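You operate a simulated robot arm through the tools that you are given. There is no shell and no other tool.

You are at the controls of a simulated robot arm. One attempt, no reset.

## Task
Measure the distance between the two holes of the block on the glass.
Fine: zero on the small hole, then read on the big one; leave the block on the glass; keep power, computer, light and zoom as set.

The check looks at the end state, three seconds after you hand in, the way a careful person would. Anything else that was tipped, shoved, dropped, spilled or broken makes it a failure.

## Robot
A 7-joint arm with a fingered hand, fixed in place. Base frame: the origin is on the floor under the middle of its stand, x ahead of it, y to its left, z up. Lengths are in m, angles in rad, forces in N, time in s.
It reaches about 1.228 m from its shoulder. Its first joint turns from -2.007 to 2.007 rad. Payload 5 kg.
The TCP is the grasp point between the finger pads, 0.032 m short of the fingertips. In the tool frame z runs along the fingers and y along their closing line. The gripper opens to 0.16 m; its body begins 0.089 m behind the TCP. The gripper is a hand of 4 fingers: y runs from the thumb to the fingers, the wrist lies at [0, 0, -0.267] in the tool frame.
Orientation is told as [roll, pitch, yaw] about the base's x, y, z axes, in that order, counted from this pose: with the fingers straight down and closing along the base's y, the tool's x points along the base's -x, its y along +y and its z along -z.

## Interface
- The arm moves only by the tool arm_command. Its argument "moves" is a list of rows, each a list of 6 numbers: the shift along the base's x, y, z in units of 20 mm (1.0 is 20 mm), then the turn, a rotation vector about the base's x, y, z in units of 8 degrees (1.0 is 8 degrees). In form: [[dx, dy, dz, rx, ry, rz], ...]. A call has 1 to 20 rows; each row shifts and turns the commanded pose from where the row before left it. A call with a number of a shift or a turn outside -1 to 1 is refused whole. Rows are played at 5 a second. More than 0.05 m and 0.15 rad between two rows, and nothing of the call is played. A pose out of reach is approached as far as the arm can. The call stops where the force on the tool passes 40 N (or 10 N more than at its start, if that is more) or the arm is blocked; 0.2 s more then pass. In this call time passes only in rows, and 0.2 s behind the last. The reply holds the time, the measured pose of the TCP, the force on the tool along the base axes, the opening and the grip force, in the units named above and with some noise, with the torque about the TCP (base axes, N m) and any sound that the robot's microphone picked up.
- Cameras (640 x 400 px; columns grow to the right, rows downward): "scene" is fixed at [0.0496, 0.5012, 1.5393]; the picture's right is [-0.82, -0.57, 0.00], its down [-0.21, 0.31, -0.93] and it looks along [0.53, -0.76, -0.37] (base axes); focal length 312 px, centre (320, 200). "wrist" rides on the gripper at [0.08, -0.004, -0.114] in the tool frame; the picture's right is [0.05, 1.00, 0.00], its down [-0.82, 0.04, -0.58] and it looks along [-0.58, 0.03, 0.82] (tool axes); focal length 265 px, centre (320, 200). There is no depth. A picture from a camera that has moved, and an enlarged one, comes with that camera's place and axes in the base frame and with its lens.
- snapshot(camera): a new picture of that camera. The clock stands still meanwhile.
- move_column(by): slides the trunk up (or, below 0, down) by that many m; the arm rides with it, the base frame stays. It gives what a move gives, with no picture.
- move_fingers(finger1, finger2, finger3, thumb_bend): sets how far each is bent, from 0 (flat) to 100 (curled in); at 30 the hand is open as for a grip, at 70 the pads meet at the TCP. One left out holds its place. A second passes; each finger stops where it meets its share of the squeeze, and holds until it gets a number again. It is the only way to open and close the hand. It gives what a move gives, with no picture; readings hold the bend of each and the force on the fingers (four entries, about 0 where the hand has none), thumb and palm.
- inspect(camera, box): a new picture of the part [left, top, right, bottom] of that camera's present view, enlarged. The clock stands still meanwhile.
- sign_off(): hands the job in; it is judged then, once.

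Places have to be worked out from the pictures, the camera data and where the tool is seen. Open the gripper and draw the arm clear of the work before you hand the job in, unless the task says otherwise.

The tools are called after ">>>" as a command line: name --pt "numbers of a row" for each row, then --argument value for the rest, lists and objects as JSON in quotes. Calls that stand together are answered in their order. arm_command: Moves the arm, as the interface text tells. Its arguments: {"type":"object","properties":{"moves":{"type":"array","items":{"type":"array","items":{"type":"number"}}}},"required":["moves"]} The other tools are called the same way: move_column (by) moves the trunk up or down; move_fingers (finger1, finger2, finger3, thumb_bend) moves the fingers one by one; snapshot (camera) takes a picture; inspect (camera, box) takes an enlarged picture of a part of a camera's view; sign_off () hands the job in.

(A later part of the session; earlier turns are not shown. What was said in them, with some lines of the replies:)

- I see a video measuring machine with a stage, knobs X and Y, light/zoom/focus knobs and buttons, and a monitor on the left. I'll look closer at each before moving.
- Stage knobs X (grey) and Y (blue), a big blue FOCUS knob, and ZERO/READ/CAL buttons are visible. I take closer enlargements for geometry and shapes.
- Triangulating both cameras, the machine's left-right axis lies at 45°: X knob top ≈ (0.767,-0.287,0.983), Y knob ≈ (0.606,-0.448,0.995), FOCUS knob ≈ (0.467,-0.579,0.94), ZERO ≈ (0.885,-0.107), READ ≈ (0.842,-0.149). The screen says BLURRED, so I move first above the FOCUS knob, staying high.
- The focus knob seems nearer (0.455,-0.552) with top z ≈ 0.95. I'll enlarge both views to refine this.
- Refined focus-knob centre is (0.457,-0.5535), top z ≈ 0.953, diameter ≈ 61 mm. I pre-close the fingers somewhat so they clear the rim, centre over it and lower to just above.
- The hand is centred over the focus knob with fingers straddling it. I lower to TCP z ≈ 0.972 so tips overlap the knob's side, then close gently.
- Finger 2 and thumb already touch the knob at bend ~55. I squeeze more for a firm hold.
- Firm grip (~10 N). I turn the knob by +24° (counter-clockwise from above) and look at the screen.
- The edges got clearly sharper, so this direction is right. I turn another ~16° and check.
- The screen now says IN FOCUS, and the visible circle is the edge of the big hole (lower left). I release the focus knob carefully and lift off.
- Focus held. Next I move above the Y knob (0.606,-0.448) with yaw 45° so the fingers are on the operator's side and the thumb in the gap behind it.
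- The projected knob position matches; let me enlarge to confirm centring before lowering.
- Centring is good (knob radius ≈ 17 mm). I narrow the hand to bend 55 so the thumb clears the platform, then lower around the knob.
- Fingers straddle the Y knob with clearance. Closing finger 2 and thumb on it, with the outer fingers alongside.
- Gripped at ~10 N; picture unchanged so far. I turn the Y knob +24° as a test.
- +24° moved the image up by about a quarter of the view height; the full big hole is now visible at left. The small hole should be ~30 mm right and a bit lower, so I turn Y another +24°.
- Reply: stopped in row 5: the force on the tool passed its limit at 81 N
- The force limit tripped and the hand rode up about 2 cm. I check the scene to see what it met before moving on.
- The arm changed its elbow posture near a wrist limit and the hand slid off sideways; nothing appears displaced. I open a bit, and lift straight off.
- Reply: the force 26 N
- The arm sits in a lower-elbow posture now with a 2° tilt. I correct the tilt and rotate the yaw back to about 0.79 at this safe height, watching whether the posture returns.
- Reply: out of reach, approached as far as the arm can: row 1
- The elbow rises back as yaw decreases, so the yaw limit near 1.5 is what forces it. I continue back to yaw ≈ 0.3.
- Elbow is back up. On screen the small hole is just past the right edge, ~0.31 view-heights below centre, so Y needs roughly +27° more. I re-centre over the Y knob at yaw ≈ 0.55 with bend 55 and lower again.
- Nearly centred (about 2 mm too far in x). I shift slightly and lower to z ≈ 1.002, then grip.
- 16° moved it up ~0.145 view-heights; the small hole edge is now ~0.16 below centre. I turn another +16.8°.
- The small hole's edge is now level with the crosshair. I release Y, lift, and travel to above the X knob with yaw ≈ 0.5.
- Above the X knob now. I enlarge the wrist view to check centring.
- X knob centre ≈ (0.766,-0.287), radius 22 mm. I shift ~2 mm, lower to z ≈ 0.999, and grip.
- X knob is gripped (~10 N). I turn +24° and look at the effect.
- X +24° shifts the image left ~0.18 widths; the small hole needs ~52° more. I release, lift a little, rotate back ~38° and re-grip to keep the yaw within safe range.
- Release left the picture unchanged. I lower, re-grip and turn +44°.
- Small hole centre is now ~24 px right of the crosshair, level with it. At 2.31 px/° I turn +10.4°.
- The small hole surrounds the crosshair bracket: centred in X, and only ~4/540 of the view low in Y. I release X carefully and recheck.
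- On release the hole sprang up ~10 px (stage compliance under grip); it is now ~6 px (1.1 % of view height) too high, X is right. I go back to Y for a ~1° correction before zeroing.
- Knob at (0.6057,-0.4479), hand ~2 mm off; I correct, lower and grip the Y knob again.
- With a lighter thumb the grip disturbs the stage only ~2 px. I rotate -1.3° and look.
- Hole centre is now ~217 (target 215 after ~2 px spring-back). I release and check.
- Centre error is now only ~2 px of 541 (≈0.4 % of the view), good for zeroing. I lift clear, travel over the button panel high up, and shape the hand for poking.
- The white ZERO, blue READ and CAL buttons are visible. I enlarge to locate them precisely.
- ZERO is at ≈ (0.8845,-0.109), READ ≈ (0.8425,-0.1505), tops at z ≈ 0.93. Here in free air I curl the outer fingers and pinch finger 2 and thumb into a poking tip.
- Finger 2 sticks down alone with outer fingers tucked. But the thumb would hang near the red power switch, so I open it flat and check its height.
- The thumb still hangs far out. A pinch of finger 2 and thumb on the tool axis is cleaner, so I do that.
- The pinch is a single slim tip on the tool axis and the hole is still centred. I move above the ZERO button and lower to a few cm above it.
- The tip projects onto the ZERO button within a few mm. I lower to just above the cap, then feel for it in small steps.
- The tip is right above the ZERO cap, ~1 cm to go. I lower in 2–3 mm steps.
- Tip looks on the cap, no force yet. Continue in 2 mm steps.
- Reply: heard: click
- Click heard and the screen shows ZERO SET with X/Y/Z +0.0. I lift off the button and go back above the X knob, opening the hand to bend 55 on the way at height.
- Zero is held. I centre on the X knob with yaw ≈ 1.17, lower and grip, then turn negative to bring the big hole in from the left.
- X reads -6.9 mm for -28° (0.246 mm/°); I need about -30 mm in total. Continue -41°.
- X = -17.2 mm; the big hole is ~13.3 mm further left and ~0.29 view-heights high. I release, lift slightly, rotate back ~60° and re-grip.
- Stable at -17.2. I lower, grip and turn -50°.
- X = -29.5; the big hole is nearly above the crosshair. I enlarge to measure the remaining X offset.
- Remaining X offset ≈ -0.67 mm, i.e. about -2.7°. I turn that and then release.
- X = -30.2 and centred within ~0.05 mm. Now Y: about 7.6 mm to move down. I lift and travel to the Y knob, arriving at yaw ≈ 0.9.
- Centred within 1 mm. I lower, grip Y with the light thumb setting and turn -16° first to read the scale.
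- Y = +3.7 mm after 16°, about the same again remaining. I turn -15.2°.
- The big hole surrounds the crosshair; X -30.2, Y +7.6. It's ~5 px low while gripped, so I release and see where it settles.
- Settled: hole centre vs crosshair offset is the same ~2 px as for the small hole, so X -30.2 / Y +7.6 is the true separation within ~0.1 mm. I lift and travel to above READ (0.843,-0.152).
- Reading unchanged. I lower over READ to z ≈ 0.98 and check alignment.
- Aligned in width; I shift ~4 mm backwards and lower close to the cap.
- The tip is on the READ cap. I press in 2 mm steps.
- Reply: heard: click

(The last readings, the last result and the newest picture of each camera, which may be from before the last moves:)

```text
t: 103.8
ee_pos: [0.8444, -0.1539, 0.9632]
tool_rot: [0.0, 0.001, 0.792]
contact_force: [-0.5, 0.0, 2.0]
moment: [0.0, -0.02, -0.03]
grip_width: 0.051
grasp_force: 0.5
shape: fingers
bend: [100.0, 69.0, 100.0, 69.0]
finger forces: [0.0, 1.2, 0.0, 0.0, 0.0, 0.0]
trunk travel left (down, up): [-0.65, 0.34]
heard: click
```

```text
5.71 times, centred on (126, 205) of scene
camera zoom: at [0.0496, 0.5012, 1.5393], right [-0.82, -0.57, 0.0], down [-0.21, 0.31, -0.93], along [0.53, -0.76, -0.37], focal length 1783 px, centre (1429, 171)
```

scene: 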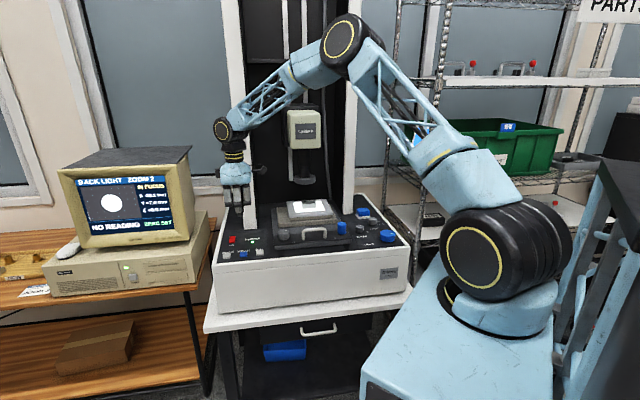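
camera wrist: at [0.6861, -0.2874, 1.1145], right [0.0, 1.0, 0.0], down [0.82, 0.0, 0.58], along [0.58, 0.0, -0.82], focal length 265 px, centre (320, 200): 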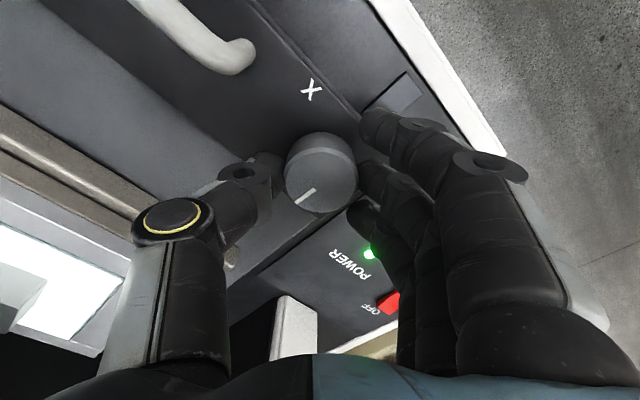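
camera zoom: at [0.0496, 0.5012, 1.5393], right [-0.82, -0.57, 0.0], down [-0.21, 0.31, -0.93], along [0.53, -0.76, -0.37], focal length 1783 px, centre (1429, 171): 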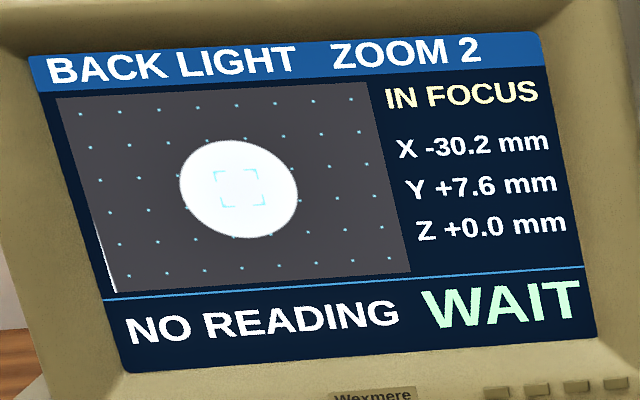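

Click; the screen shows WAIT. I ease off the button and wait a few seconds without disturbing anything.

>>> arm_command --pt "0 0 0.2 0 0 0" --pt "0 0 0.4 0 0 0" --pt "0 0 0.4 0 0 0" --pt "0 0 0 0 0 0" --pt "0 0 0 0 0 0" --pt "0 0 0 0 0 0" --pt "0 0 0 0 0 0" --pt "0 0 0 0 0 0" --pt "0 0 0 0 0 0" --pt "0 0 0 0 0 0"

>>> inspect --camera "scene" --box '[70, 170, 182, 240]'

```text
t: 106.0
ee_pos: [0.8446, -0.1531, 0.983]
tool_rot: [0.001, 0.001, 0.792]
contact_force: [-0.7, 0.0, -0.2]
moment: [-0.02, 0.03, 0.0]
grip_width: 0.0509
grasp_force: 0.1
shape: fingers
bend: [100.0, 69.0, 100.0, 69.0]
finger forces: [0.1, 0.0, 0.0, 0.0, 0.1, 0.0]
trunk travel left (down, up): [-0.65, 0.34]
```

```text
5.71 times, centred on (126, 205) of scene
camera zoom: at [0.0496, 0.5012, 1.5393], right [-0.82, -0.57, 0.0], down [-0.21, 0.31, -0.93], along [0.53, -0.76, -0.37], focal length 1783 px, centre (1429, 171)
```

zoom: 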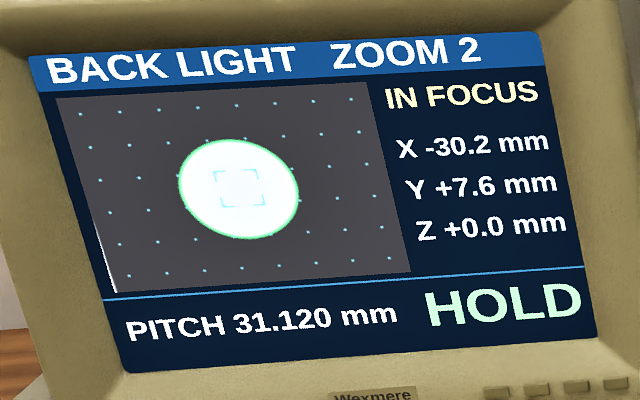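

The screen holds "PITCH 31.120 mm – HOLD" with the hole edge outlined. I raise the hand straight up, away from the panel.

>>> arm_command --pt "0 0 1 0 0 0" --pt "0 0 1 0 0 0" --pt "0 0 1 0 0 0" --pt "0 0 1 0 0 0" --pt "0 0 1 0 0 0" --pt "0 0 1 0 0 0" --pt "0 0 1 0 0 0" --pt "0 0 1 0 0 0" --pt "0 0 1 0 0 0" --pt "0 0 1 0 0 0" --pt "0 0 1 0 0 0" --pt "0 0 1 0 0 0"

>>> move_fingers --finger1 30 --finger2 30 --finger3 30 --thumb_bend 30

>>> arm_command --pt "-0.9 0 0 0 0 0" --pt "-0.9 0 0 0 0 -0.5" --pt "-0.9 0 0 0 0 -0.5" --pt "-0.9 0 0 0 0 -0.5" --pt "-0.9 0 0 0 0 -0.5" --pt "-0.9 0 0 0 0 -0.5" --pt "-0.9 0 0 0 0 -0.5" --pt "-0.9 0 0 0 0 -0.5" --pt "-0.9 0 0 0 0 -0.5" --pt "-0.9 0 0 0 0 0" --pt "-0.9 0 0 0 0 0" --pt "-0.9 0 0 0 0 0" --pt "-0.9 0 0 0 0 0" --pt "-0.9 0 0 0 0 0"

>>> snapshot --camera "scene"

>>> inspect --camera "scene" --box '[70, 170, 182, 240]'

>>> inspect --camera "scene" --box '[210, 190, 410, 315]'

```text
t: 108.6
ee_pos: [0.8435, -0.1539, 1.2244]
tool_rot: [0.0, 0.0, 0.792]
contact_force: [0.8, 0.2, 0.7]
moment: [-0.01, -0.01, -0.01]
grip_width: 0.0511
grasp_force: 0.1
shape: fingers
bend: [100.0, 69.0, 100.0, 69.0]
finger forces: [0.0, 0.1, 0.0, 0.0, 0.1, 0.0]
trunk travel left (down, up): [-0.65, 0.34]
```

```text
t: 109.6
ee_pos: [0.8449, -0.1543, 1.2233]
tool_rot: [0.0, 0.003, 0.793]
contact_force: [-0.3, -0.6, 0.2]
moment: [0.01, 0.02, -0.01]
grip_width: 0.1699
grasp_force: 0.0
shape: fingers
bend: [30.0, 30.0, 30.0, 30.0]
finger forces: [0.0, 0.1, 0.0, 0.0, 0.1, 0.0]
trunk travel left (down, up): [-0.65, 0.34]
```

```text
t: 112.6
ee_pos: [0.5915, -0.1541, 1.2234]
tool_rot: [-0.001, 0.001, 0.234]
contact_force: [0.2, 0.6, -0.5]
moment: [-0.03, -0.02, 0.03]
grip_width: 0.1701
grasp_force: 0.1
shape: fingers
bend: [30.0, 30.0, 30.0, 30.0]
finger forces: [0.1, 0.0, 0.0, 0.1, 0.0, 0.0]
trunk travel left (down, up): [-0.65, 0.34]
```

```text
taken
```

scene: 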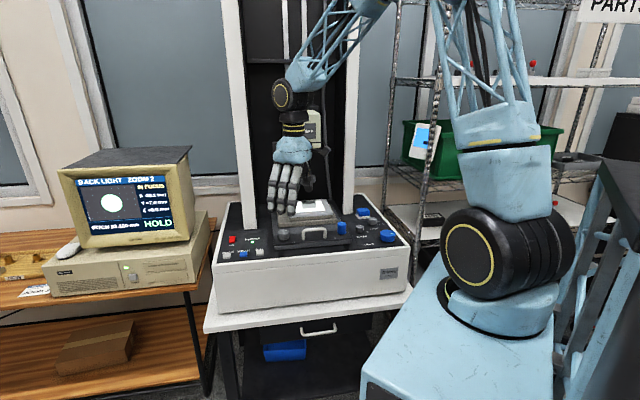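

```text
5.71 times, centred on (126, 205) of scene
camera zoom: at [0.0496, 0.5012, 1.5393], right [-0.82, -0.57, 0.0], down [-0.21, 0.31, -0.93], along [0.53, -0.76, -0.37], focal length 1783 px, centre (1429, 171)
```

zoom: 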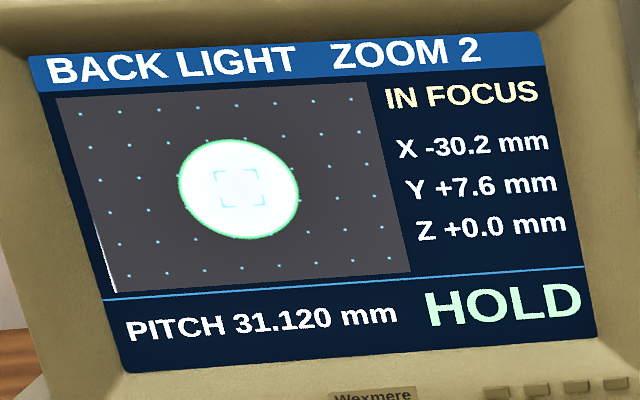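

```text
3.20 times, centred on (310, 252) of scene
camera zoom: at [0.0496, 0.5012, 1.5393], right [-0.82, -0.57, 0.0], down [-0.21, 0.31, -0.93], along [0.53, -0.76, -0.37], focal length 998 px, centre (352, 32)
```

zoom: 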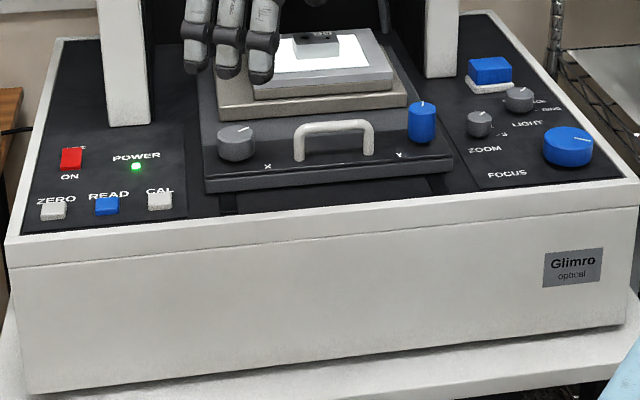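

The reading is held (PITCH 31.120 mm), the block is on the glass, and power, back light, zoom 2 and computer are unchanged. The hand is open and clear in front of the machine, so I hand in.

>>> sign_off

```text
The job is handed in.
```

The distance between the two holes reads **31.120 mm**. The screen still holds it as "PITCH 31.120 mm – HOLD", from X −30.2 mm and Y +7.6 mm. I've handed the job in; no verdict has come back.

- **Method:** I focused the image first. I then zeroed with the crosshair on the small hole and pressed READ with it on the big one.
- **Accuracy:** both holes sat within about 0.1 mm of the crosshair, judging by eye from the enlarged screen. I didn't repeat the measurement.
- **End state:** the block is still on the glass. Power, computer, back light and zoom 2 are as they were. The hand is open and clear in front of the machine.
- **One slip:** while I was first turning the Y knob, a wrist limit made the arm shift posture. The hand slid off the knob with a brief force of 81 N. This was before zeroing, and nothing looked moved or damaged afterwards.
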